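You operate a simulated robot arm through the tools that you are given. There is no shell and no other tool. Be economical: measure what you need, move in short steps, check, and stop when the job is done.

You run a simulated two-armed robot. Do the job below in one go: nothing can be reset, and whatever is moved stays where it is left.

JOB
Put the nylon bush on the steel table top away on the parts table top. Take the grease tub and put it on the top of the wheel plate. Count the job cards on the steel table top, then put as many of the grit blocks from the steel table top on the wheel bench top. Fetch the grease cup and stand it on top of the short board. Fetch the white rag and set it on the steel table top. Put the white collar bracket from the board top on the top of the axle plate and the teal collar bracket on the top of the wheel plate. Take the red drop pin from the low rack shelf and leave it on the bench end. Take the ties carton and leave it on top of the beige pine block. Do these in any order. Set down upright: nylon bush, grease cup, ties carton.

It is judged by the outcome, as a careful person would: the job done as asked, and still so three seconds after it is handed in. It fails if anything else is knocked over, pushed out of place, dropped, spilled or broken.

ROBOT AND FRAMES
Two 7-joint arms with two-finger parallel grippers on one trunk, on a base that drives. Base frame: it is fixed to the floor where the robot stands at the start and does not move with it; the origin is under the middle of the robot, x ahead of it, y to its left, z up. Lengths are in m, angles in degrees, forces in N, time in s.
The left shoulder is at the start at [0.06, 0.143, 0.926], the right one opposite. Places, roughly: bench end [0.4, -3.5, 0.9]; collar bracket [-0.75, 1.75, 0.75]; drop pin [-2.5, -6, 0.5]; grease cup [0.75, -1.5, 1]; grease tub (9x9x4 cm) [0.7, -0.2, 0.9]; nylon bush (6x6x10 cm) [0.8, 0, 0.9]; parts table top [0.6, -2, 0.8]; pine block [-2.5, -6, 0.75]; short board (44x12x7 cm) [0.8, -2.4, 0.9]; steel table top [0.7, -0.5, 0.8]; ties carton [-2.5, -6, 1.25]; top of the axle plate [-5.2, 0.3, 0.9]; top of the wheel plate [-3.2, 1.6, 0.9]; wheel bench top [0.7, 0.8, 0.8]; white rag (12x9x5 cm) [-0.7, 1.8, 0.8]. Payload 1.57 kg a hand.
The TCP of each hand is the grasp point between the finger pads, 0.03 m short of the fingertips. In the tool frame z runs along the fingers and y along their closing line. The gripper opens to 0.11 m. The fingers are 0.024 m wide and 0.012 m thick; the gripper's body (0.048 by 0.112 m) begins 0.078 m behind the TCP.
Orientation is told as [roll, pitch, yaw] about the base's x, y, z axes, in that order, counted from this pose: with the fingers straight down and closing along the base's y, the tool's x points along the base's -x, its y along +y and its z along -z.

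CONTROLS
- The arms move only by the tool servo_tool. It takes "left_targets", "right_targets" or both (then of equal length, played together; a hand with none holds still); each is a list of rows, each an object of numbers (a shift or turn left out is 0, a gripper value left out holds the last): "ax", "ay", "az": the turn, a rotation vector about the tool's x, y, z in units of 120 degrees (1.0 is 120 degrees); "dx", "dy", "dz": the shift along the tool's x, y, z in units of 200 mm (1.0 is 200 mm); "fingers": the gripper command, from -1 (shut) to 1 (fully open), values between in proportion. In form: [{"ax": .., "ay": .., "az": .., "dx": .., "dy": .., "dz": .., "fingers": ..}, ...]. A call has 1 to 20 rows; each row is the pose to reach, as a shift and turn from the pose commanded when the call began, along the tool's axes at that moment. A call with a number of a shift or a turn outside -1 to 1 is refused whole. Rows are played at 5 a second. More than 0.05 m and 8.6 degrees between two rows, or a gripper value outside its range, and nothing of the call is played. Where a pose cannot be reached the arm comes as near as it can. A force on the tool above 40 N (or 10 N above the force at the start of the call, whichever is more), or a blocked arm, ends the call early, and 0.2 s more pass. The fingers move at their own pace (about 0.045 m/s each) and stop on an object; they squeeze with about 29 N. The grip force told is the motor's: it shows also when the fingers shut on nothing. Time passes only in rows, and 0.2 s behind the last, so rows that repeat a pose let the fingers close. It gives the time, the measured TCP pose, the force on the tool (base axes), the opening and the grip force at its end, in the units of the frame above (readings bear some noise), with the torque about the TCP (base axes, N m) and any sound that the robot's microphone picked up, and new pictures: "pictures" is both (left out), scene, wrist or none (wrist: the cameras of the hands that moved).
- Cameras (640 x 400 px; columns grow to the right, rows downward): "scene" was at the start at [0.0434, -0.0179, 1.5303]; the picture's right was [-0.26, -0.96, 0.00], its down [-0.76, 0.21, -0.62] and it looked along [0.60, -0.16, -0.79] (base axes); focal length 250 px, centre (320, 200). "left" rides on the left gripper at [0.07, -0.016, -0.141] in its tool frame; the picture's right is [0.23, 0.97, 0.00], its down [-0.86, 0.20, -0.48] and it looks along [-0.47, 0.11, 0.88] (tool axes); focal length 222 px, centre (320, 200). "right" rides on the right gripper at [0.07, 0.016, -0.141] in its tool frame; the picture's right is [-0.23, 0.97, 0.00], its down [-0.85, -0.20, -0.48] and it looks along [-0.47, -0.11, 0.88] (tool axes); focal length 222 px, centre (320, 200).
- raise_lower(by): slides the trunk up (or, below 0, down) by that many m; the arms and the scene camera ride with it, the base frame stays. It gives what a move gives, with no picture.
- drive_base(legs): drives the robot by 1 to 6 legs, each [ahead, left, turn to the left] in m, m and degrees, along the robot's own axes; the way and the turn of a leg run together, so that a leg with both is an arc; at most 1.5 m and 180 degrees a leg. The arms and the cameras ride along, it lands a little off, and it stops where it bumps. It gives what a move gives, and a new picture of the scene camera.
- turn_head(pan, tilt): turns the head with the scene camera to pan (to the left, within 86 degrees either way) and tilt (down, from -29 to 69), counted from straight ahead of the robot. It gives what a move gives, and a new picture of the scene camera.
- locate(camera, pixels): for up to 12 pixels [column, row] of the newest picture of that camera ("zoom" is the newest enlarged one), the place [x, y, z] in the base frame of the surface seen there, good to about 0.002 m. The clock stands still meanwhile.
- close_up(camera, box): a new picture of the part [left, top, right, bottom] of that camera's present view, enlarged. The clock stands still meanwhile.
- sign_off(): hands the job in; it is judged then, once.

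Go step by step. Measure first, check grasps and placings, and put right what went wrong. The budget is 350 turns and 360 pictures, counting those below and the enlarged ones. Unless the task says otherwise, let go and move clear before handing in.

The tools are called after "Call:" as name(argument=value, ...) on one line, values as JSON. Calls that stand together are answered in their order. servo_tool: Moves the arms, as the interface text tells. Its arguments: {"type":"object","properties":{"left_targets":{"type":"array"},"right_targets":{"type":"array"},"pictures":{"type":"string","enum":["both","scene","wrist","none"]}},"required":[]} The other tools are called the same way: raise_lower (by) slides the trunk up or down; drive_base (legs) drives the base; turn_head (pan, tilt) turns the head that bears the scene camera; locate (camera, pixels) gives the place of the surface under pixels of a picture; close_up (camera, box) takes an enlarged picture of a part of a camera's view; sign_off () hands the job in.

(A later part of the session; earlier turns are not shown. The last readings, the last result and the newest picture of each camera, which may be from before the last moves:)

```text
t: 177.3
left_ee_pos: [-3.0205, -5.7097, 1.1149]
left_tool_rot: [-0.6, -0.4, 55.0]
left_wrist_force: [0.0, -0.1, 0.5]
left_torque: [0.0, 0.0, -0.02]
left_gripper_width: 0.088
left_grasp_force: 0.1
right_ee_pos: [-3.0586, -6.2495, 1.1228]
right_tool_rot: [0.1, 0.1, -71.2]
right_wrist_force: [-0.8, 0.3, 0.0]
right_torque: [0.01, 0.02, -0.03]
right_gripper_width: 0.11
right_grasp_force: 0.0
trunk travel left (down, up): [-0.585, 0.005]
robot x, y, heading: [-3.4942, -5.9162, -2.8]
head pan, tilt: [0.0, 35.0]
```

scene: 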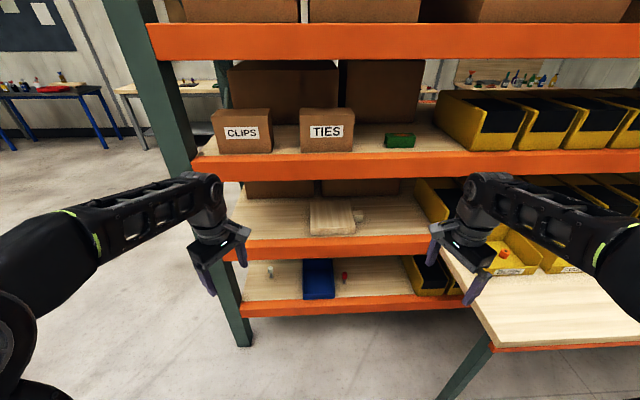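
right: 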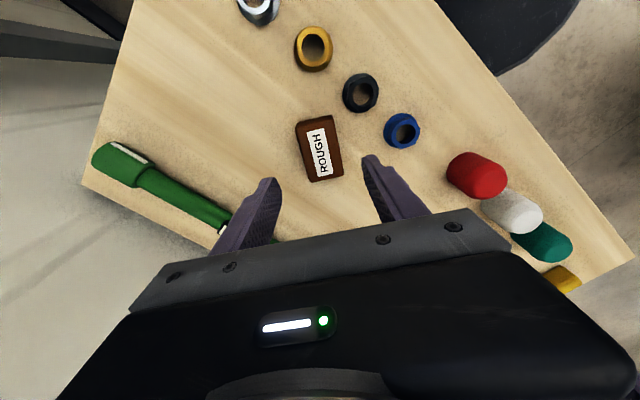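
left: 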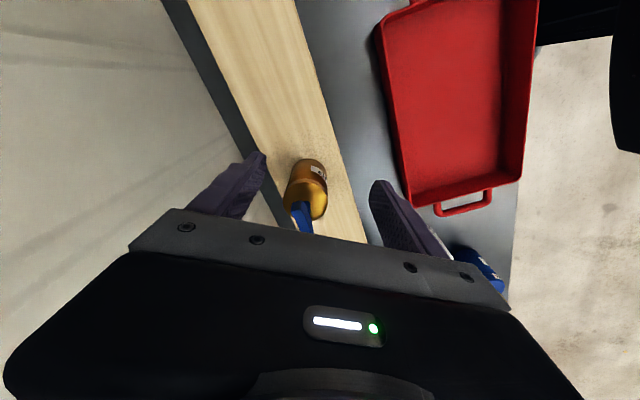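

Call:
drive_base(legs=[[0, 0, 2.8]])

Call:
servo_tool(right_targets=[{"az": 0.06}, {"az": 0.12}, {"az": 0.18}], pictures="none")

Call:
servo_tool(right_targets=[{"ay": 0.065}, {"ay": 0.13}, {"ay": 0.195}, {"ay": 0.26}, {"ay": 0.325}, {"ay": 0.39}, {"ay": 0.455}, {"ay": 0.52}, {"ay": 0.583}], pictures="both")

```text
t: 178.2
left_ee_pos: [-3.0295, -5.6858, 1.1156]
left_tool_rot: [-0.6, -0.5, 57.7]
left_wrist_force: [0.0, 0.1, -0.2]
left_torque: [0.0, 0.01, -0.05]
left_gripper_width: 0.0879
left_grasp_force: 0.2
right_ee_pos: [-3.0432, -6.2289, 1.1219]
right_tool_rot: [0.1, 0.1, -68.3]
right_wrist_force: [0.6, -0.3, -0.5]
right_torque: [-0.02, 0.01, 0.01]
right_gripper_width: 0.1099
right_grasp_force: 0.1
trunk travel left (down, up): [-0.585, 0.005]
robot x, y, heading: [-3.493, -5.9174, 0.2]
head pan, tilt: [0.0, 35.0]
```

scene: 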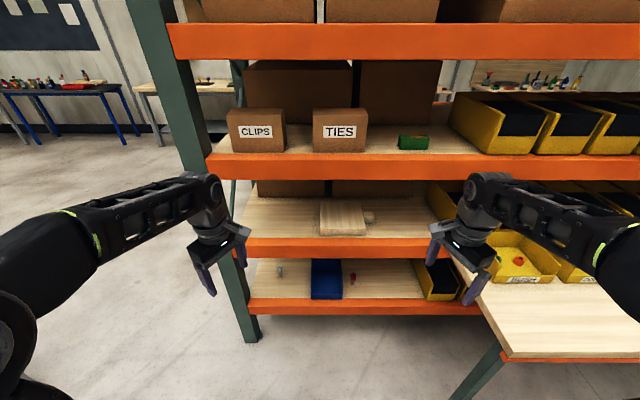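

```text
t: 179.0
left_ee_pos: [-3.0295, -5.6874, 1.1157]
left_tool_rot: [-0.5, -0.4, 57.8]
left_wrist_force: [-0.5, 0.0, -0.3]
left_torque: [0.03, 0.01, 0.03]
left_gripper_width: 0.0879
left_grasp_force: 0.1
right_ee_pos: [-3.0449, -6.2291, 1.122]
right_tool_rot: [0.1, 0.0, -90.0]
right_wrist_force: [0.2, -0.7, 0.7]
right_torque: [-0.04, -0.04, -0.01]
right_gripper_width: 0.1099
right_grasp_force: 0.1
trunk travel left (down, up): [-0.585, 0.005]
robot x, y, heading: [-3.4902, -5.9147, 0.2]
head pan, tilt: [0.0, 35.0]
```

```text
t: 181.0
left_ee_pos: [-3.0339, -5.6938, 1.1174]
left_tool_rot: [-0.5, -0.8, 57.7]
left_wrist_force: [-0.6, -2.7, 0.7]
left_torque: [0.2, -0.04, -0.01]
left_gripper_width: 0.0879
left_grasp_force: 0.0
right_ee_pos: [-3.0225, -6.2459, 1.1365]
right_tool_rot: [8.8, 62.4, -91.8]
right_wrist_force: [0.7, 2.5, 11.0]
right_torque: [-1.17, 0.2, 0.0]
right_gripper_width: 0.1101
right_grasp_force: 0.1
right hand out of reach, approached as far as the arm can: row 4, 5, 6, 7, 8, 9
trunk travel left (down, up): [-0.585, 0.005]
robot x, y, heading: [-3.491, -5.9159, 0.3]
head pan, tilt: [0.0, 35.0]
```

scene: 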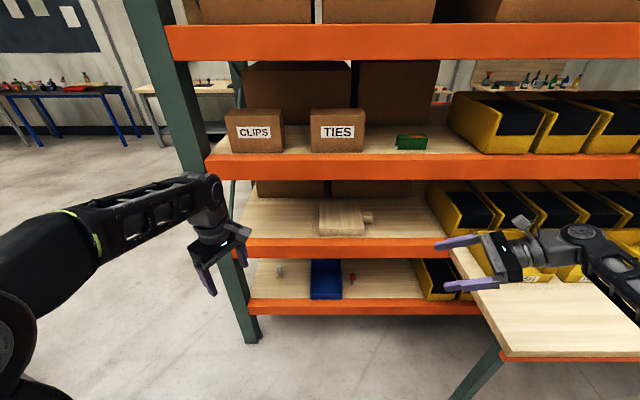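
right: 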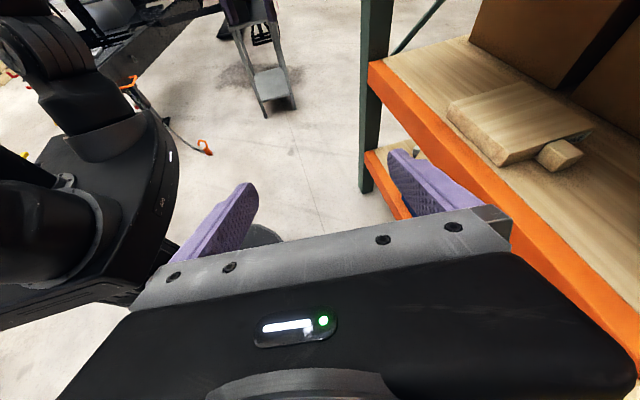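

The right hand tilts but a force of 11 N shows; I raise it away from the ledge bins.

Call:
servo_tool(right_targets=[{"dx": 0.16, "dz": -0.08}, {"dx": 0.33, "dz": -0.17}, {"dx": 0.5, "dz": -0.26}, {"dx": 0.66, "dz": -0.35}], pictures="both")

```text
t: 182.0
left_ee_pos: [-3.031, -5.687, 1.1155]
left_tool_rot: [-0.6, -0.3, 57.8]
left_wrist_force: [0.6, -0.2, -0.5]
left_torque: [0.02, 0.0, 0.01]
left_gripper_width: 0.0881
left_grasp_force: 0.0
right_ee_pos: [-3.0125, -6.245, 1.1952]
right_tool_rot: [18.4, 60.7, -87.7]
right_wrist_force: [0.2, 0.9, 0.9]
right_torque: [-0.06, 0.02, -0.03]
right_gripper_width: 0.1102
right_grasp_force: 0.1
right hand out of reach, approached as far as the arm can: row 1, 2, 3, 4
trunk travel left (down, up): [-0.585, 0.005]
robot x, y, heading: [-3.4923, -5.9185, 0.4]
head pan, tilt: [0.0, 35.0]
```

scene: 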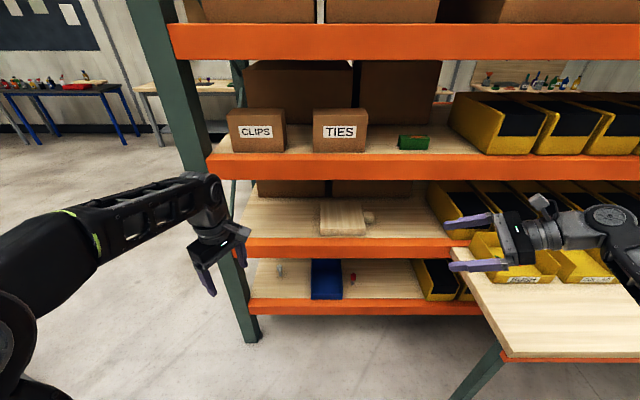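
right: 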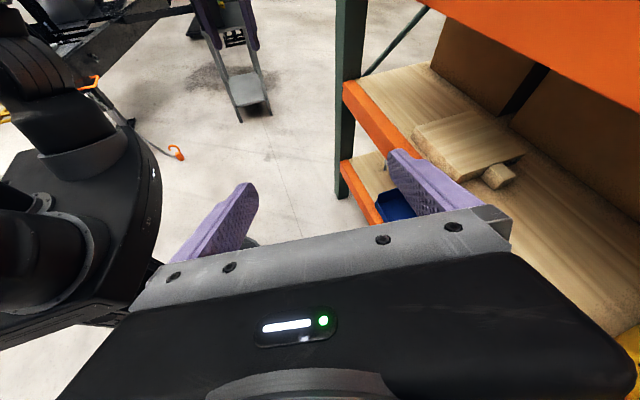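

The hand was just too far right. I shift it left (along its fingers) and up.

Call:
servo_tool(right_targets=[{"dz": 0.2, "dx": 0.1}, {"dz": 0.4, "dx": 0.2}, {"dz": 0.6, "dx": 0.3}, {"dz": 0.8, "dx": 0.45}, {"dz": 1.0, "dx": 0.6}, {"dz": 1.0, "dx": 0.75}], pictures="scene")

```text
t: 183.4
left_ee_pos: [-3.0298, -5.6852, 1.1159]
left_tool_rot: [-0.6, -0.5, 57.8]
left_wrist_force: [-0.1, 0.3, -0.1]
left_torque: [0.0, -0.03, 0.0]
left_gripper_width: 0.0878
left_grasp_force: 0.1
right_ee_pos: [-2.9601, -6.0001, 1.2349]
right_tool_rot: [18.4, 60.7, -87.7]
right_wrist_force: [-0.8, 0.8, 0.3]
right_torque: [-0.03, -0.03, -0.02]
right_gripper_width: 0.11
right_grasp_force: 0.1
trunk travel left (down, up): [-0.585, 0.005]
robot x, y, heading: [-3.4942, -5.9175, 0.2]
head pan, tilt: [0.0, 35.0]
```

scene: 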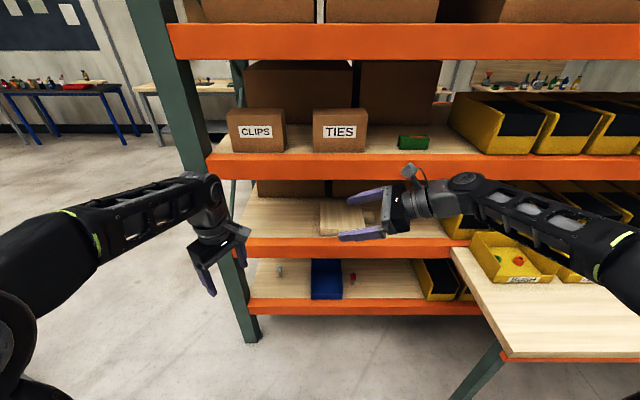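

The pose works. I correct the right hand's orientation (fingers toward +y, 20° down) and pull the left hand back out of the way.

Call:
servo_tool(left_targets=[{"dx": 0.06, "dy": 0.2}, {"dx": 0.13, "dy": 0.4}, {"dx": 0.19, "dy": 0.6}, {"dx": 0.26, "dy": 0.8}, {"dx": 0.32, "dy": 0.98}], right_targets=[{"ax": 0.045, "ay": 0.026, "az": 0.007}, {"ax": 0.09, "ay": 0.051, "az": 0.014}, {"ax": 0.136, "ay": 0.0766, "az": 0.021}, {"ax": 0.136, "ay": 0.0766, "az": 0.021, "dx": 0.2}, {"ax": 0.136, "ay": 0.0766, "az": 0.021, "dx": 0.43, "dz": -0.1}], pictures="scene")

```text
refused: row 5 steps farther than a row can; nothing moved
```

Call:
servo_tool(left_targets=[{"dx": 0.06, "dy": 0.2}, {"dx": 0.13, "dy": 0.4}, {"dx": 0.19, "dy": 0.6}, {"dx": 0.26, "dy": 0.8}, {"dx": 0.32, "dy": 0.98}, {"dx": 0.32, "dy": 0.98}], right_targets=[{"ax": 0.045, "ay": 0.026, "az": 0.007}, {"ax": 0.09, "ay": 0.051, "az": 0.014}, {"ax": 0.136, "ay": 0.0766, "az": 0.021}, {"ax": 0.136, "ay": 0.0766, "az": 0.021, "dx": 0.15}, {"ax": 0.136, "ay": 0.0766, "az": 0.021, "dx": 0.3, "dz": -0.05}, {"ax": 0.136, "ay": 0.0766, "az": 0.021, "dx": 0.43, "dz": -0.1}], pictures="scene")

```text
t: 184.8
left_ee_pos: [-3.2332, -5.6351, 1.1153]
left_tool_rot: [-0.5, -0.4, 57.8]
left_wrist_force: [0.3, 0.9, 0.1]
left_torque: [0.01, -0.03, -0.01]
left_gripper_width: 0.0881
left_grasp_force: 0.0
right_ee_pos: [-2.9691, -5.9744, 1.3172]
right_tool_rot: [-0.5, 70.1, -90.3]
right_wrist_force: [0.2, 0.9, 0.8]
right_torque: [-0.04, 0.0, -0.02]
right_gripper_width: 0.1098
right_grasp_force: 0.0
trunk travel left (down, up): [-0.585, 0.005]
robot x, y, heading: [-3.495, -5.9146, 0.2]
head pan, tilt: [0.0, 35.0]
```

scene: 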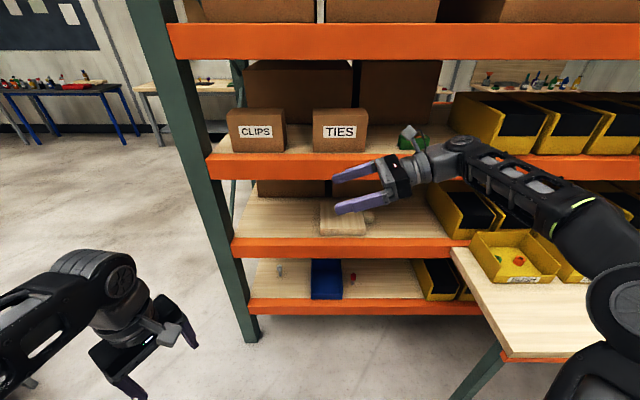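

Orientation is exact. Before driving in, I check the elbow's height relative to the ledge bins.

Call:
locate(camera="scene", pixels=[[600, 250], [560, 210], [600, 300], [500, 190], [490, 180], [512, 245], [480, 260], [575, 265], [455, 150], [465, 130]])

```text
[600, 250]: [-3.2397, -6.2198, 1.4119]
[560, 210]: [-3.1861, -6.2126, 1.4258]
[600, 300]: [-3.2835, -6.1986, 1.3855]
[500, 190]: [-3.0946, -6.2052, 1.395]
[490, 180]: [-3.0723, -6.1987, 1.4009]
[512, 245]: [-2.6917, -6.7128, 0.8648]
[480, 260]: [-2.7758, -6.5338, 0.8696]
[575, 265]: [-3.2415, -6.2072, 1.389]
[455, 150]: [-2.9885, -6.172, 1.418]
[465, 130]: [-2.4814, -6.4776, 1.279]
```

Forearm runs level at z≈1.4, fitting between beams. Drive right 0.14, then ahead in two steps.

Call:
drive_base(legs=[[0, -0.14, 0], [0.3, 0, 0]])

Call:
close_up(camera="right", box=[0, 0, 640, 400])

```text
t: 187.8
left_ee_pos: [-2.9231, -5.7711, 1.1155]
left_tool_rot: [-0.6, -0.3, 57.8]
left_wrist_force: [1.1, -0.9, -0.4]
left_torque: [-0.03, 0.02, 0.0]
left_gripper_width: 0.0881
left_grasp_force: 0.1
right_ee_pos: [-2.6587, -6.1093, 1.3162]
right_tool_rot: [-0.4, 70.2, -90.3]
right_wrist_force: [0.7, 0.0, 0.0]
right_torque: [0.02, 0.0, 0.05]
right_gripper_width: 0.1098
right_grasp_force: 0.1
trunk travel left (down, up): [-0.585, 0.005]
robot x, y, heading: [-3.1843, -6.0528, 0.1]
head pan, tilt: [0.0, 35.0]
```

scene: 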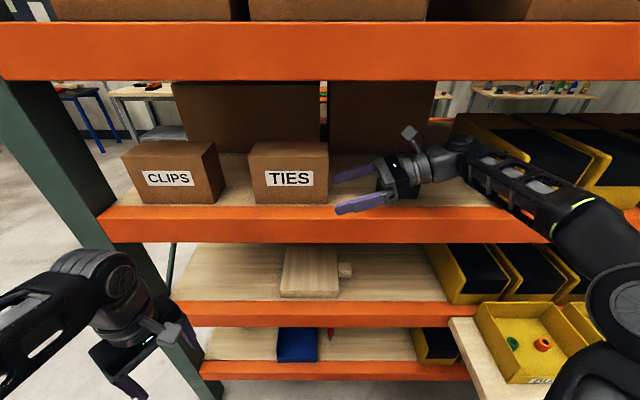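

```text
1.00 times, centred on (320, 200) of right
```

zoom: 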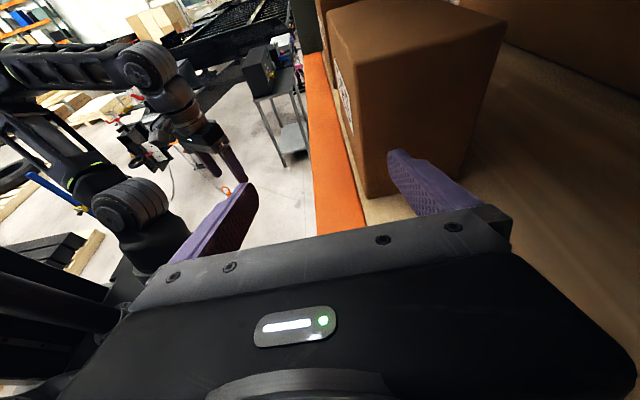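

Call:
locate(camera="right", pixels=[[358, 75], [498, 25], [365, 170], [425, 60], [380, 110], [480, 60], [385, 180], [345, 90], [336, 40], [400, 30]])

```text
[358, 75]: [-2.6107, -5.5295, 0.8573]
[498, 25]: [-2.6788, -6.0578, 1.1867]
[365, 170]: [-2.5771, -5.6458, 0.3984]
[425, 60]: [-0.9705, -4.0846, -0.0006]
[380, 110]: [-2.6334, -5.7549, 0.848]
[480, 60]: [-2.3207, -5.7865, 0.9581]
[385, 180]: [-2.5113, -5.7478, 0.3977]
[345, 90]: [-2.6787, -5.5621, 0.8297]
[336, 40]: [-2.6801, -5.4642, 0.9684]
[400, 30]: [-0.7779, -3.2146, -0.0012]
```

Call:
locate(camera="zoom", pixels=[[358, 75], [498, 25], [365, 170], [425, 60], [380, 110], [480, 60], [385, 180], [345, 90], [336, 40], [400, 30], [400, 150], [350, 55]])

```text
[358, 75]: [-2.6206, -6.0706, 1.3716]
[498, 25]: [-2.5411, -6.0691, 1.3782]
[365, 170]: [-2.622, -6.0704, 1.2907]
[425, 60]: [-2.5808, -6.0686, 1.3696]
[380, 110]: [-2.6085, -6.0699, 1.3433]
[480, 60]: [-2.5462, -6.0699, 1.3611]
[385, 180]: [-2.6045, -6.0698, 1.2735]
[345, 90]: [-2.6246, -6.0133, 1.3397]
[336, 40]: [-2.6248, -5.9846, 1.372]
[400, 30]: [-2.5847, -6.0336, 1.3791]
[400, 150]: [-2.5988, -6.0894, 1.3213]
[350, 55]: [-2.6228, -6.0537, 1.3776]
```

Carton centre x -2.581, right face y -6.070. I shift the hand +x by 0.078 m.

Call:
servo_tool(right_targets=[{"dz": -0.05, "dx": 0.03}, {"dz": -0.05, "dx": 0.03, "dy": 0.13}, {"dz": -0.05, "dx": 0.03, "dy": 0.26}, {"dz": -0.05, "dx": 0.03, "dy": 0.39}], pictures="both")

```text
t: 188.8
left_ee_pos: [-2.9242, -5.7714, 1.1148]
left_tool_rot: [-0.6, -0.4, 57.9]
left_wrist_force: [0.3, 1.2, 0.6]
left_torque: [0.01, -0.08, 0.02]
left_gripper_width: 0.088
left_grasp_force: 0.0
right_ee_pos: [-2.5977, -6.1181, 1.3243]
right_tool_rot: [-0.3, 70.2, -90.4]
right_wrist_force: [0.0, 0.2, 0.1]
right_torque: [-0.03, 0.05, -0.08]
right_gripper_width: 0.1097
right_grasp_force: 0.0
right hand out of reach, approached as far as the arm can: row 4
trunk travel left (down, up): [-0.585, 0.005]
robot x, y, heading: [-3.1849, -6.0518, 0.2]
head pan, tilt: [0.0, 35.0]
```

scene: 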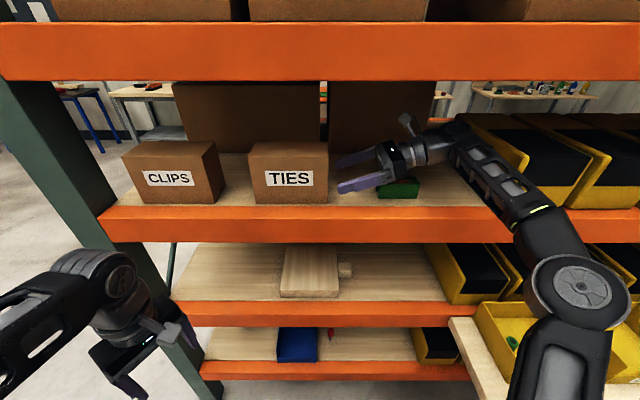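
right: 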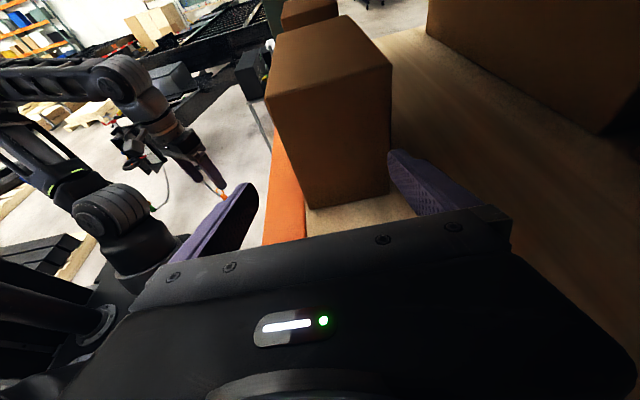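

Call:
drive_base(legs=[[0.07, 0, 0]])

Call:
servo_tool(right_targets=[{"dy": -0.13}, {"dy": -0.25}], pictures="none")

```text
t: 189.8
left_ee_pos: [-2.8523, -5.7707, 1.1144]
left_tool_rot: [-0.5, -0.3, 57.8]
left_wrist_force: [0.1, 0.5, 0.6]
left_torque: [0.0, 0.03, -0.01]
left_gripper_width: 0.0881
left_grasp_force: 0.0
right_ee_pos: [-2.5251, -6.1172, 1.3239]
right_tool_rot: [-0.6, 70.4, -90.4]
right_wrist_force: [0.4, 0.0, -0.6]
right_torque: [0.03, 0.06, 0.03]
right_gripper_width: 0.1101
right_grasp_force: 0.0
trunk travel left (down, up): [-0.585, 0.005]
robot x, y, heading: [-3.114, -6.0491, -0.0]
head pan, tilt: [0.0, 35.0]
```

scene: 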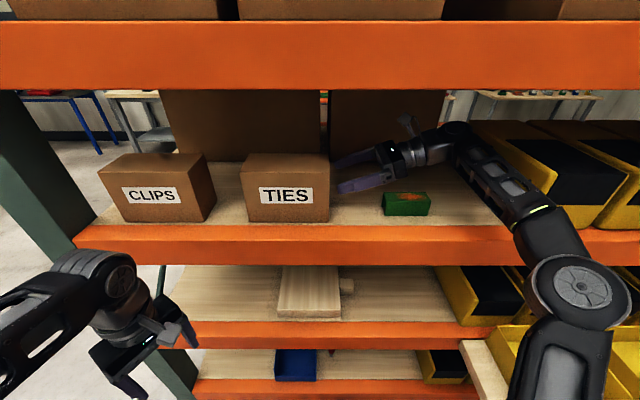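

```text
t: 190.4
left_ee_pos: [-2.8537, -5.769, 1.1153]
left_tool_rot: [-0.6, -0.3, 57.9]
left_wrist_force: [0.3, 0.0, 0.7]
left_torque: [0.01, -0.03, 0.01]
left_gripper_width: 0.0877
left_grasp_force: 0.0
right_ee_pos: [-2.5785, -6.1163, 1.3235]
right_tool_rot: [-0.5, 70.1, -90.2]
right_wrist_force: [0.0, -0.1, 0.1]
right_torque: [-0.01, -0.01, -0.04]
right_gripper_width: 0.1098
right_grasp_force: 0.0
trunk travel left (down, up): [-0.585, 0.005]
robot x, y, heading: [-3.1097, -6.0525, 0.3]
head pan, tilt: [0.0, 35.0]
```

Aligned. Slide onto the carton (+y 0.106).

Call:
servo_tool(right_targets=[{"dz": 0.125, "dx": 0.045, "dy": -0.01}, {"dz": 0.25, "dx": 0.09, "dy": -0.01}, {"dz": 0.375, "dx": 0.135, "dy": -0.01}, {"dz": 0.498, "dx": 0.18, "dy": -0.01}], pictures="both")

```text
t: 191.4
left_ee_pos: [-2.8531, -5.7702, 1.1146]
left_tool_rot: [-0.6, -0.4, 57.7]
left_wrist_force: [-0.3, -0.3, 0.2]
left_torque: [-0.04, 0.02, 0.0]
left_gripper_width: 0.0884
left_grasp_force: 0.0
right_ee_pos: [-2.5793, -6.0092, 1.3233]
right_tool_rot: [-0.3, 70.1, -90.2]
right_wrist_force: [0.1, 0.6, -0.7]
right_torque: [-0.01, 0.01, 0.0]
right_gripper_width: 0.11
right_grasp_force: 0.0
trunk travel left (down, up): [-0.585, 0.005]
robot x, y, heading: [-3.1086, -6.0491, 0.3]
head pan, tilt: [0.0, 35.0]
```

scene: 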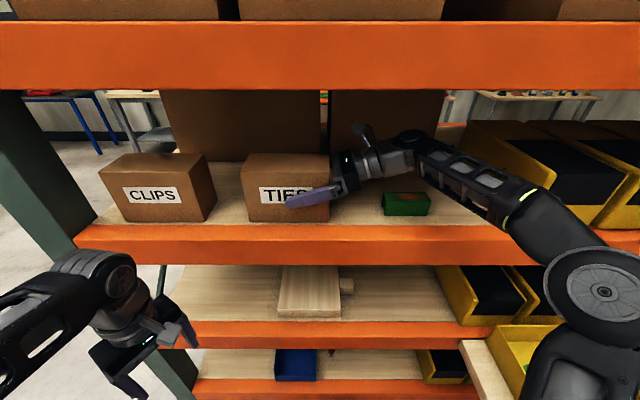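
right: 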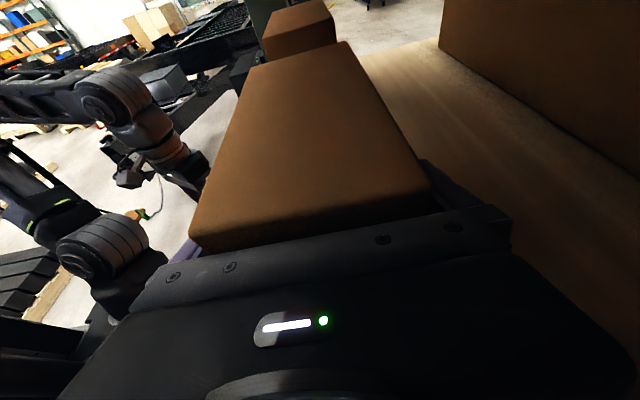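

Both fingers straddle the carton. Close and lift slightly.

Call:
servo_tool(right_targets=[{"fingers": -1}, {}, {}, {}, {"dx": 0.05, "dz": -0.018}, {"dx": 0.1, "dz": -0.036}, {"dx": 0.14, "dz": -0.05}], pictures="both")

```text
t: 193.0
left_ee_pos: [-2.8531, -5.7695, 1.1135]
left_tool_rot: [-0.6, -0.4, 57.8]
left_wrist_force: [-0.2, 0.0, -0.2]
left_torque: [0.0, 0.05, 0.02]
left_gripper_width: 0.0882
left_grasp_force: 0.0
right_ee_pos: [-2.5787, -6.0106, 1.3538]
right_tool_rot: [-0.6, 70.1, -90.2]
right_wrist_force: [0.8, 0.1, -4.5]
right_torque: [-0.12, 0.0, 0.02]
right_gripper_width: 0.0898
right_grasp_force: 29.0
trunk travel left (down, up): [-0.585, 0.005]
robot x, y, heading: [-3.1136, -6.0512, 0.1]
head pan, tilt: [0.0, 35.0]
```

scene: 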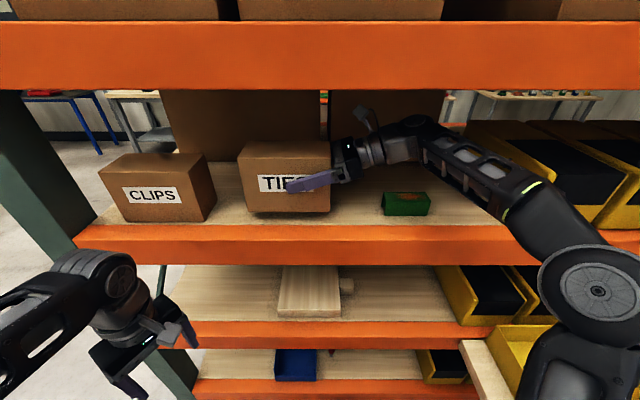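
right: 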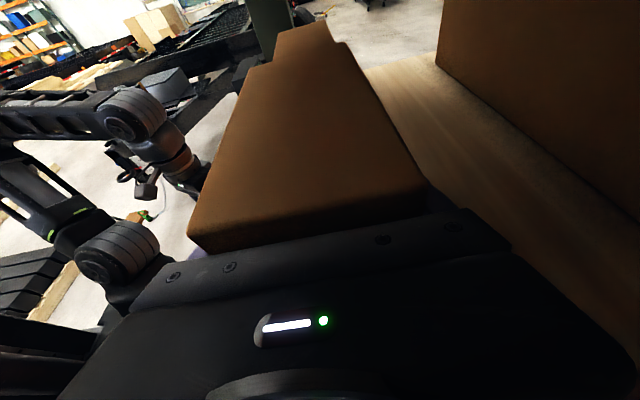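

Carton held level (weight ≈4.5 N). Back out of the rack.

Call:
drive_base(legs=[[-0.25, 0, 0], [-0.22, 0, 0]])

```text
t: 196.0
left_ee_pos: [-3.3157, -5.7714, 1.1153]
left_tool_rot: [-0.6, -0.4, 57.7]
left_wrist_force: [0.1, 0.5, 0.2]
left_torque: [-0.04, 0.01, 0.0]
left_gripper_width: 0.0883
left_grasp_force: 0.1
right_ee_pos: [-3.0425, -6.0118, 1.3546]
right_tool_rot: [-0.1, 70.2, -90.1]
right_wrist_force: [-1.5, -0.9, -5.0]
right_torque: [-0.16, -0.02, 0.01]
right_gripper_width: 0.0898
right_grasp_force: 29.1
trunk travel left (down, up): [-0.585, 0.005]
robot x, y, heading: [-3.5754, -6.0497, 0.1]
head pan, tilt: [0.0, 35.0]
```

scene: 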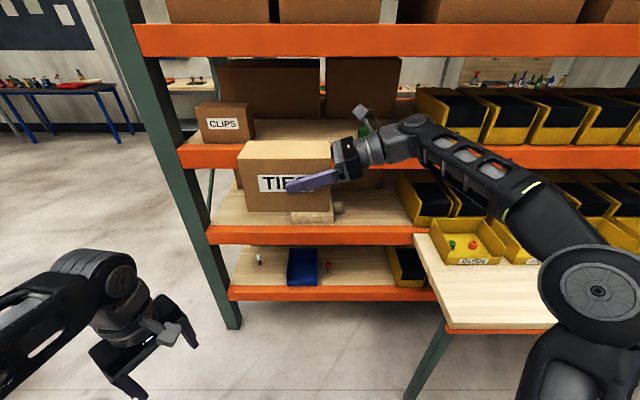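

Now rotate the carton -90° about the vertical so the fingers point to the rack, lowering a bit.

Call:
servo_tool(right_targets=[{"ax": -0.059, "az": 0.021, "dx": -0.056, "dz": -0.033}, {"ax": -0.1175, "az": 0.0425, "dx": -0.112, "dz": -0.066}, {"ax": -0.176, "az": 0.064, "dx": -0.168, "dz": -0.099}, {"ax": -0.235, "az": 0.085, "dx": -0.225, "dz": -0.131}, {"ax": -0.294, "az": 0.106, "dx": -0.281, "dz": -0.164}, {"ax": -0.3525, "az": 0.1275, "dx": -0.337, "dz": -0.197}], pictures="scene")

```text
t: 197.4
left_ee_pos: [-3.3157, -5.7706, 1.1146]
left_tool_rot: [-0.6, -0.5, 57.8]
left_wrist_force: [-0.9, 0.5, -0.3]
left_torque: [-0.03, -0.02, 0.04]
left_gripper_width: 0.088
left_grasp_force: 0.0
right_ee_pos: [-3.0418, -6.0713, 1.3043]
right_tool_rot: [-0.5, 70.0, -135.6]
right_wrist_force: [-0.8, 0.3, -5.0]
right_torque: [-0.09, 0.11, 0.02]
right_gripper_width: 0.0899
right_grasp_force: 28.7
trunk travel left (down, up): [-0.585, 0.005]
robot x, y, heading: [-3.5728, -6.0542, -0.2]
head pan, tilt: [0.0, 35.0]
```

scene: 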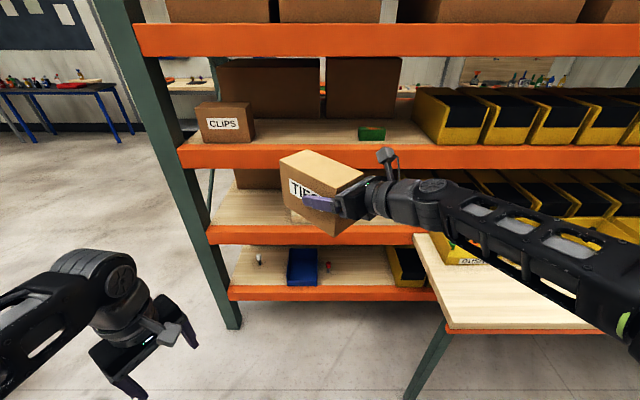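

Call:
servo_tool(right_targets=[{"ax": -0.059, "az": 0.021, "dx": -0.05, "dy": 0.035, "dz": -0.02}, {"ax": -0.1175, "az": 0.0425, "dx": -0.1, "dy": 0.07, "dz": -0.04}, {"ax": -0.176, "az": 0.064, "dx": -0.15, "dy": 0.106, "dz": -0.058}, {"ax": -0.235, "az": 0.085, "dx": -0.2, "dy": 0.14, "dz": -0.077}, {"ax": -0.294, "az": 0.106, "dx": -0.25, "dy": 0.177, "dz": -0.095}, {"ax": -0.3525, "az": 0.1275, "dx": -0.307, "dy": 0.212, "dz": -0.115}], pictures="scene")

```text
t: 198.8
left_ee_pos: [-3.3159, -5.7693, 1.114]
left_tool_rot: [-0.6, -0.3, 57.8]
left_wrist_force: [0.1, -0.3, -0.5]
left_torque: [-0.05, 0.02, -0.01]
left_gripper_width: 0.0881
left_grasp_force: 0.0
right_ee_pos: [-3.0407, -6.1275, 1.2553]
right_tool_rot: [-2.2, 69.8, 178.4]
right_wrist_force: [0.3, 0.6, -4.7]
right_torque: [-0.02, 0.15, -0.05]
right_gripper_width: 0.09
right_grasp_force: 28.9
trunk travel left (down, up): [-0.585, 0.005]
robot x, y, heading: [-3.5785, -6.0543, -0.4]
head pan, tilt: [0.0, 35.0]
```

scene: 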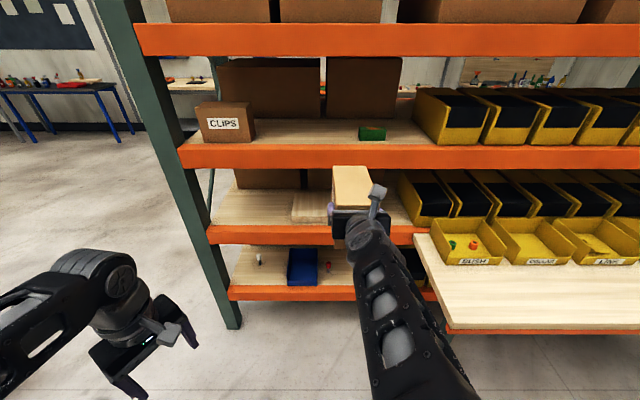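

Carton now points into the rack. Lower trunk 0.26, shift left 0.117, and advance part way.

Call:
raise_lower(by=-0.26)

Call:
drive_base(legs=[[0, 0.117, 0.4], [0.3, 0, 0]])

Call:
turn_head(pan=0, tilt=30)

```text
t: 201.5
left_ee_pos: [-3.3157, -5.7714, 0.8558]
left_tool_rot: [-0.6, -0.4, 57.8]
left_wrist_force: [0.4, -0.2, -0.2]
left_torque: [0.02, 0.0, 0.04]
left_gripper_width: 0.0882
left_grasp_force: 0.2
right_ee_pos: [-3.0406, -6.1304, 0.9933]
right_tool_rot: [-1.7, 69.7, 178.5]
right_wrist_force: [0.4, -0.5, -4.8]
right_torque: [-0.02, 0.17, 0.02]
right_gripper_width: 0.0899
right_grasp_force: 29.6
trunk travel left (down, up): [-0.325, 0.265]
robot x, y, heading: [-3.5763, -6.0512, -0.0]
head pan, tilt: [0.0, 35.0]
```

```text
t: 204.4
left_ee_pos: [-3.0164, -5.6559, 0.8558]
left_tool_rot: [-0.6, -0.4, 57.8]
left_wrist_force: [-0.2, 0.5, 0.6]
left_torque: [0.03, 0.01, 0.02]
left_gripper_width: 0.0877
left_grasp_force: 0.1
right_ee_pos: [-2.7409, -6.0152, 0.9929]
right_tool_rot: [-1.9, 69.6, 178.5]
right_wrist_force: [0.8, -0.4, -5.0]
right_torque: [0.01, 0.13, 0.01]
right_gripper_width: 0.0899
right_grasp_force: 29.0
trunk travel left (down, up): [-0.325, 0.265]
robot x, y, heading: [-3.2764, -5.9357, 0.2]
head pan, tilt: [0.0, 35.0]
```

scene: 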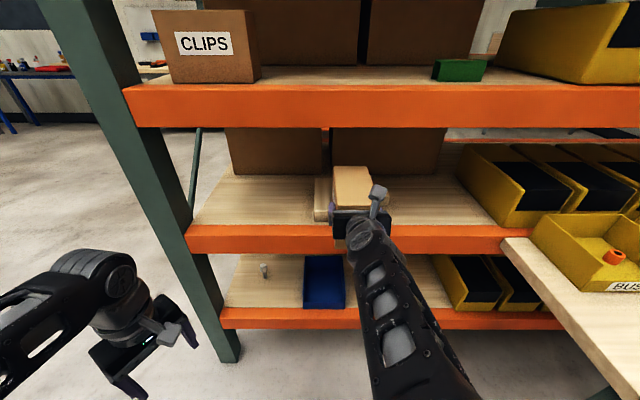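

```text
t: 205.0
left_ee_pos: [-3.0168, -5.6552, 0.8554]
left_tool_rot: [-0.6, -0.4, 57.8]
left_wrist_force: [0.2, 0.1, 0.1]
left_torque: [0.0, 0.05, -0.02]
left_gripper_width: 0.088
left_grasp_force: 0.1
right_ee_pos: [-2.7404, -6.0146, 0.9938]
right_tool_rot: [-2.0, 69.5, 178.4]
right_wrist_force: [-0.4, 0.0, -4.5]
right_torque: [-0.01, 0.14, 0.0]
right_gripper_width: 0.0898
right_grasp_force: 29.2
trunk travel left (down, up): [-0.325, 0.265]
robot x, y, heading: [-3.2789, -5.9355, 0.3]
head pan, tilt: [0.0, 30.0]
```

scene: 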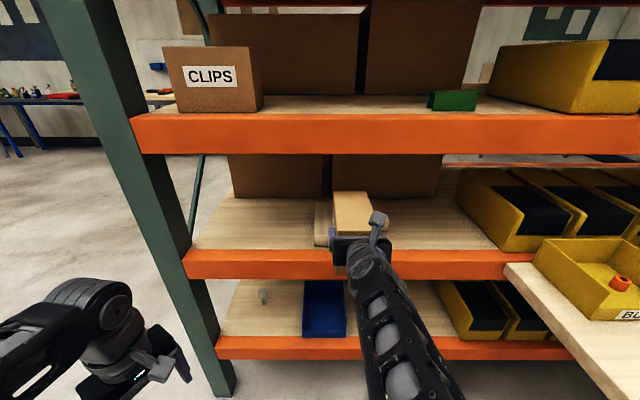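

Call:
drive_base(legs=[[0.188, 0, 0]])

Call:
close_up(camera="right", box=[0, 0, 640, 400])

```text
t: 206.6
left_ee_pos: [-2.8311, -5.6537, 0.8556]
left_tool_rot: [-0.5, -0.4, 58.1]
left_wrist_force: [-0.2, -0.6, 0.7]
left_torque: [-0.02, 0.0, 0.02]
left_gripper_width: 0.0881
left_grasp_force: 0.1
right_ee_pos: [-2.5555, -6.0129, 0.9929]
right_tool_rot: [-2.0, 69.6, 178.6]
right_wrist_force: [0.0, 0.1, -4.3]
right_torque: [-0.03, 0.12, 0.01]
right_gripper_width: 0.0897
right_grasp_force: 29.5
trunk travel left (down, up): [-0.325, 0.265]
robot x, y, heading: [-3.0922, -5.9339, 0.6]
head pan, tilt: [0.0, 30.0]
```

scene: 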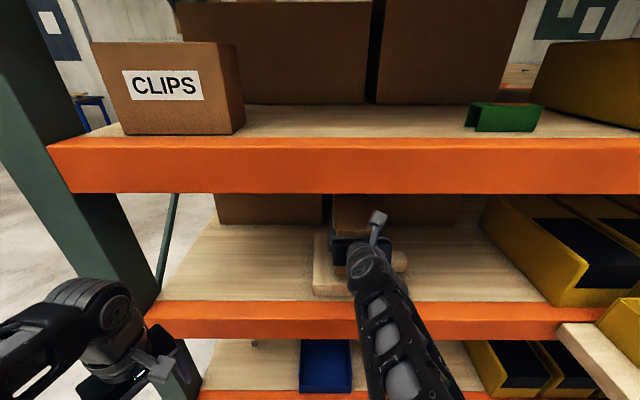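

```text
1.00 times, centred on (320, 200) of right
```

zoom: 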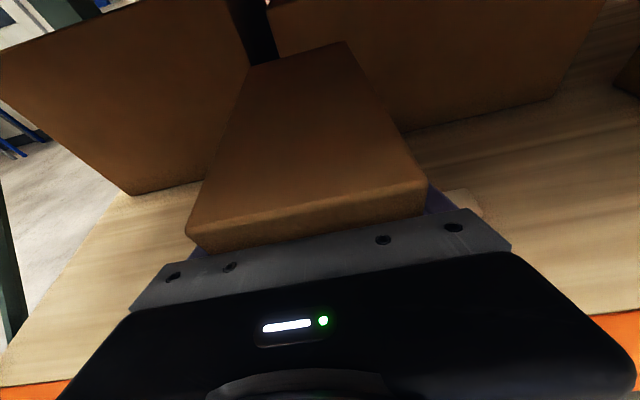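

Over the block. Lower 0.024 and release.

Call:
servo_tool(right_targets=[{"dx": -0.04, "dz": 0.014}, {"dx": -0.08, "dz": 0.028}, {"dx": -0.1, "dz": 0.036}, {"dx": -0.111, "dz": 0.04}, {"dx": -0.111, "dz": 0.04}], pictures="none")

```text
t: 207.8
left_ee_pos: [-2.8322, -5.653, 0.8555]
left_tool_rot: [-0.6, -0.5, 58.1]
left_wrist_force: [0.1, 0.0, 0.1]
left_torque: [-0.02, 0.02, 0.01]
left_gripper_width: 0.0879
left_grasp_force: 0.0
right_ee_pos: [-2.5558, -6.0132, 0.9713]
right_tool_rot: [-2.0, 69.6, 178.6]
right_wrist_force: [-0.3, 0.1, -4.9]
right_torque: [-0.02, 0.13, -0.02]
right_gripper_width: 0.09
right_grasp_force: 29.4
trunk travel left (down, up): [-0.325, 0.265]
robot x, y, heading: [-3.0932, -5.9363, 0.1]
head pan, tilt: [0.0, 30.0]
```

Call:
servo_tool(right_targets=[{"dx": -0.012, "dz": 0.004}, {"dx": -0.02, "dz": 0.007}], pictures="none")

```text
t: 208.3
left_ee_pos: [-2.8322, -5.6537, 0.855]
left_tool_rot: [-0.6, -0.4, 58.0]
left_wrist_force: [0.3, 0.3, -0.5]
left_torque: [-0.04, -0.02, 0.0]
left_gripper_width: 0.0878
left_grasp_force: 0.0
right_ee_pos: [-2.5558, -6.0128, 0.968]
right_tool_rot: [-1.6, 69.9, 178.9]
right_wrist_force: [-1.5, 0.2, 7.3]
right_torque: [-0.48, -1.14, -0.08]
right_gripper_width: 0.0897
right_grasp_force: 28.6
trunk travel left (down, up): [-0.325, 0.265]
robot x, y, heading: [-3.089, -5.9366, 0.6]
head pan, tilt: [0.0, 30.0]
```

Contact (force now +7 N). Open and retreat straight back.

Call:
servo_tool(right_targets=[{"fingers": 1}, {}, {}, {}, {"dx": -0.04, "dz": -0.1}, {"dx": -0.1, "dz": -0.28}, {"dx": -0.17, "dz": -0.47}, {"dx": -0.255, "dz": -0.7}], pictures="both")

```text
t: 210.2
left_ee_pos: [-2.8314, -5.6535, 0.8551]
left_tool_rot: [-0.6, -0.5, 58.0]
left_wrist_force: [-0.2, -0.5, -0.2]
left_torque: [-0.03, 0.0, 0.01]
left_gripper_width: 0.0877
left_grasp_force: 0.0
right_ee_pos: [-2.696, -6.0008, 0.9832]
right_tool_rot: [-1.9, 69.6, 178.7]
right_wrist_force: [0.4, -0.5, -0.3]
right_torque: [0.05, 0.0, 0.03]
right_gripper_width: 0.1102
right_grasp_force: 0.2
right hand out of reach, approached as far as the arm can: row 8
trunk travel left (down, up): [-0.325, 0.265]
robot x, y, heading: [-3.0918, -5.9387, 0.3]
head pan, tilt: [0.0, 30.0]
```

scene: 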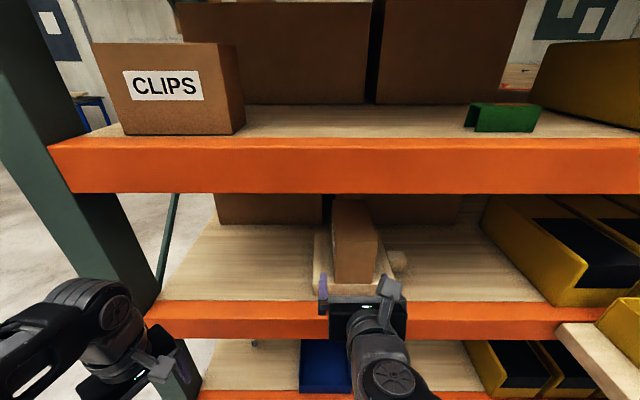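
right: 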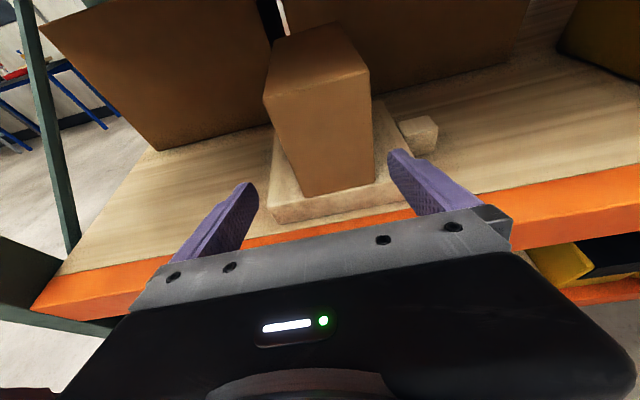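

TIES carton stands upright on the pine block. Now the red drop pin: back off, lower the trunk, look down.

Call:
drive_base(legs=[[-0.3, 0, 0]])

Call:
raise_lower(by=-0.31)

Call:
turn_head(pan=-5, tilt=35)

```text
t: 212.2
left_ee_pos: [-3.1302, -5.6553, 0.8558]
left_tool_rot: [-0.6, -0.4, 58.0]
left_wrist_force: [-0.7, 0.3, -0.4]
left_torque: [-0.01, -0.01, -0.03]
left_gripper_width: 0.0876
left_grasp_force: 0.1
right_ee_pos: [-2.9937, -6.0033, 0.9822]
right_tool_rot: [-1.9, 69.5, 178.7]
right_wrist_force: [0.4, 0.8, 0.4]
right_torque: [0.01, 0.01, -0.02]
right_gripper_width: 0.11
right_grasp_force: 0.0
trunk travel left (down, up): [-0.325, 0.265]
robot x, y, heading: [-3.3911, -5.941, 0.2]
head pan, tilt: [0.0, 30.0]
```

scene: 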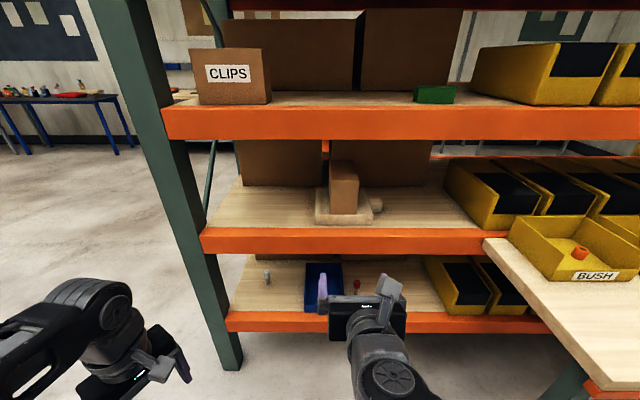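

```text
t: 215.3
left_ee_pos: [-3.1307, -5.6557, 0.5466]
left_tool_rot: [-0.6, -0.4, 58.0]
left_wrist_force: [-0.2, 1.1, -0.3]
left_torque: [0.01, 0.01, 0.0]
left_gripper_width: 0.088
left_grasp_force: 0.0
right_ee_pos: [-2.9924, -6.0028, 0.6727]
right_tool_rot: [-2.0, 69.5, 178.6]
right_wrist_force: [-0.2, 0.1, -0.1]
right_torque: [0.01, 0.0, -0.01]
right_gripper_width: 0.1099
right_grasp_force: 0.1
trunk travel left (down, up): [-0.015, 0.575]
robot x, y, heading: [-3.3907, -5.937, 0.1]
head pan, tilt: [0.0, 30.0]
```

```text
t: 215.9
left_ee_pos: [-3.1304, -5.6553, 0.5449]
left_tool_rot: [-0.6, -0.4, 58.0]
left_wrist_force: [0.1, 0.1, 0.5]
left_torque: [-0.03, -0.02, 0.01]
left_gripper_width: 0.0881
left_grasp_force: 0.1
right_ee_pos: [-2.9931, -6.0022, 0.6728]
right_tool_rot: [-1.9, 69.5, 178.7]
right_wrist_force: [0.3, 0.1, -0.2]
right_torque: [-0.04, 0.01, -0.03]
right_gripper_width: 0.1099
right_grasp_force: 0.0
trunk travel left (down, up): [-0.015, 0.575]
robot x, y, heading: [-3.389, -5.9353, 0.4]
head pan, tilt: [-5.0, 35.0]
```

scene: 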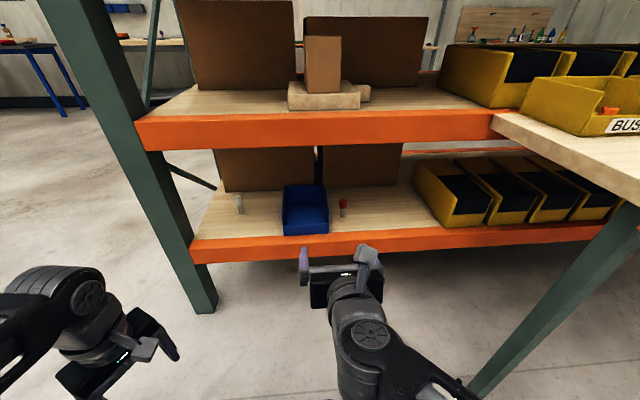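

Call:
close_up(camera="scene", box=[270, 165, 390, 245])

Call:
locate(camera="zoom", pixels=[[389, 190], [389, 200], [388, 225], [388, 260], [310, 200], [305, 110], [300, 300], [270, 130], [389, 330], [389, 380], [398, 195], [381, 195]])

Call:
locate(camera="scene", pixels=[[340, 144], [340, 150], [340, 120], [500, 215], [480, 395]])

```text
5.00 times, centred on (330, 205) of scene
```

zoom: 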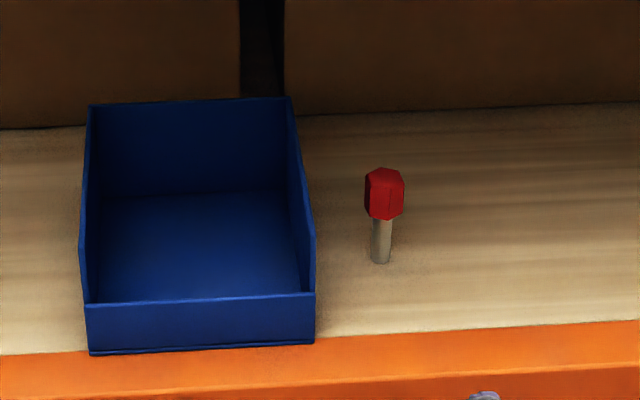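

```text
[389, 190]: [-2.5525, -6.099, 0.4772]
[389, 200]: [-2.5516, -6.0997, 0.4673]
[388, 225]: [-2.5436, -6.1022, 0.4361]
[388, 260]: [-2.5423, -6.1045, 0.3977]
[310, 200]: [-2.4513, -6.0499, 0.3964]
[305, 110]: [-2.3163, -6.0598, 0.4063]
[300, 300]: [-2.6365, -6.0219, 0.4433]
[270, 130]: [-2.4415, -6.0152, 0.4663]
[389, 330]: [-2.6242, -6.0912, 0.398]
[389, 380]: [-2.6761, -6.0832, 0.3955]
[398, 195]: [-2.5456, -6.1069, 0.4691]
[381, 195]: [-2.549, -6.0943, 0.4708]
```

```text
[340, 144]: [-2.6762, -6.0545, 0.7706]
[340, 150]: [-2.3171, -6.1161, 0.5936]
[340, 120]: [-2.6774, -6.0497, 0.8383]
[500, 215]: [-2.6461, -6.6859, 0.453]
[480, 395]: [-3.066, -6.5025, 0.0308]
```

Pin at (-2.541,-6.101), head z 0.45–0.49. Lower the right hand to z≈0.47 in line.

Call:
servo_tool(right_targets=[{"dx": -0.13, "dy": 0.082, "dz": 0.136, "fingers": -0.1}, {"dx": -0.265, "dy": 0.165, "dz": 0.27}, {"dx": -0.4, "dy": 0.25, "dz": 0.41}, {"dx": -0.53, "dy": 0.33, "dz": 0.546}, {"dx": -0.66, "dy": 0.41, "dz": 0.68}, {"dx": -0.795, "dy": 0.495, "dz": 0.82}], pictures="wrist")

```text
t: 217.3
left_ee_pos: [-3.1308, -5.6546, 0.5448]
left_tool_rot: [-0.6, -0.4, 58.0]
left_wrist_force: [-0.4, 1.1, 0.3]
left_torque: [-0.01, 0.0, 0.01]
left_gripper_width: 0.0877
left_grasp_force: 0.1
right_ee_pos: [-2.8501, -6.0913, 0.4618]
right_tool_rot: [-2.1, 69.6, 178.5]
right_wrist_force: [1.2, 1.0, -0.3]
right_torque: [-0.02, 0.0, -0.01]
right_gripper_width: 0.0496
right_grasp_force: 0.1
right hand out of reach, approached as far as the arm can: row 1, 2, 3, 4, 5, 6
trunk travel left (down, up): [-0.015, 0.575]
robot x, y, heading: [-3.3903, -5.9347, 0.4]
head pan, tilt: [-5.0, 35.0]
```

right: 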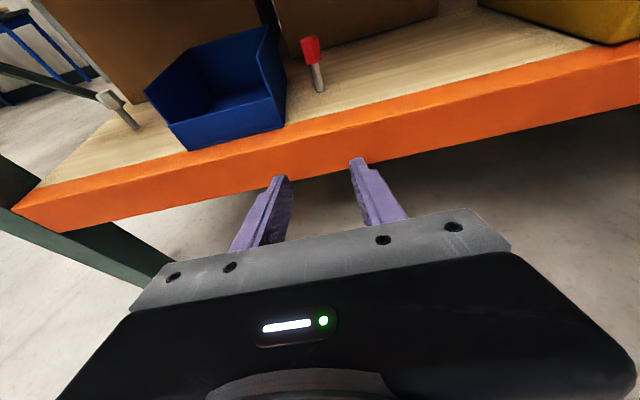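

Small correction then drive ahead 0.31.

Call:
servo_tool(right_targets=[{"dx": 0.04, "dy": 0.05, "dz": -0.01}, {"dx": 0.04, "dy": 0.05, "dz": -0.01}], pictures="none")

Call:
drive_base(legs=[[0.2, 0, -0.3]])

Call:
close_up(camera="right", box=[160, 0, 480, 200])

Call:
locate(camera="zoom", pixels=[[320, 100]])

```text
t: 217.9
left_ee_pos: [-3.1317, -5.6554, 0.546]
left_tool_rot: [-0.6, -0.4, 58.0]
left_wrist_force: [-0.3, -0.4, 0.6]
left_torque: [-0.01, 0.02, -0.01]
left_gripper_width: 0.0878
left_grasp_force: 0.0
right_ee_pos: [-2.8486, -6.1008, 0.4702]
right_tool_rot: [-2.0, 69.5, 178.6]
right_wrist_force: [0.3, 0.1, -0.2]
right_torque: [0.01, -0.03, 0.0]
right_gripper_width: 0.0497
right_grasp_force: 0.0
trunk travel left (down, up): [-0.015, 0.575]
robot x, y, heading: [-3.3932, -5.9356, 0.3]
head pan, tilt: [-5.0, 35.0]
```

```text
t: 219.6
left_ee_pos: [-2.9232, -5.655, 0.5455]
left_tool_rot: [-0.6, -0.5, 57.7]
left_wrist_force: [0.2, 0.5, -0.1]
left_torque: [-0.02, 0.0, -0.05]
left_gripper_width: 0.0881
left_grasp_force: 0.0
right_ee_pos: [-2.644, -6.1024, 0.4686]
right_tool_rot: [-1.9, 69.6, 178.4]
right_wrist_force: [0.2, 0.2, -0.4]
right_torque: [-0.01, -0.02, -0.02]
right_gripper_width: 0.0494
right_grasp_force: 0.1
trunk travel left (down, up): [-0.015, 0.575]
robot x, y, heading: [-3.1837, -5.936, -0.0]
head pan, tilt: [-5.0, 35.0]
```

scene: 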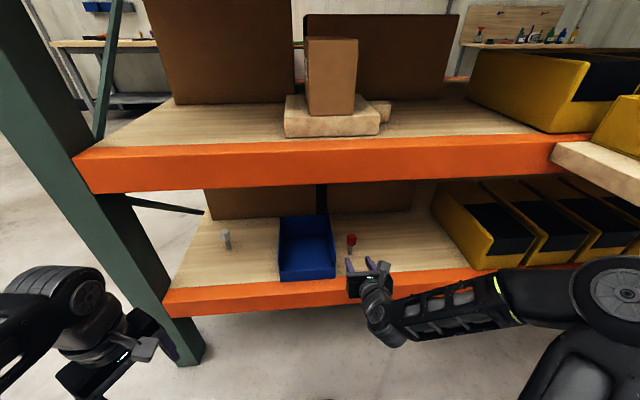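

```text
2.00 times, centred on (320, 100) of right
```

zoom: 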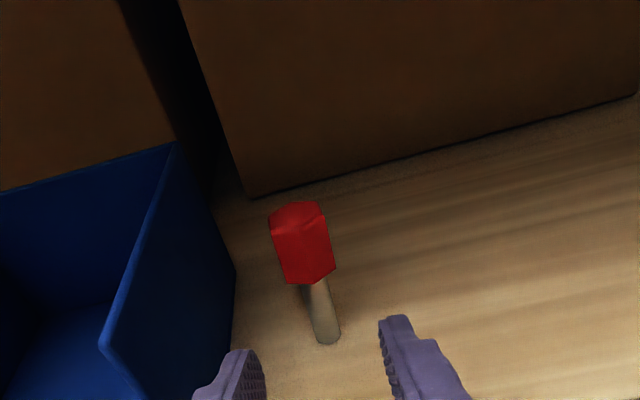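

```text
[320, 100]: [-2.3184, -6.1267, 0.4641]
```

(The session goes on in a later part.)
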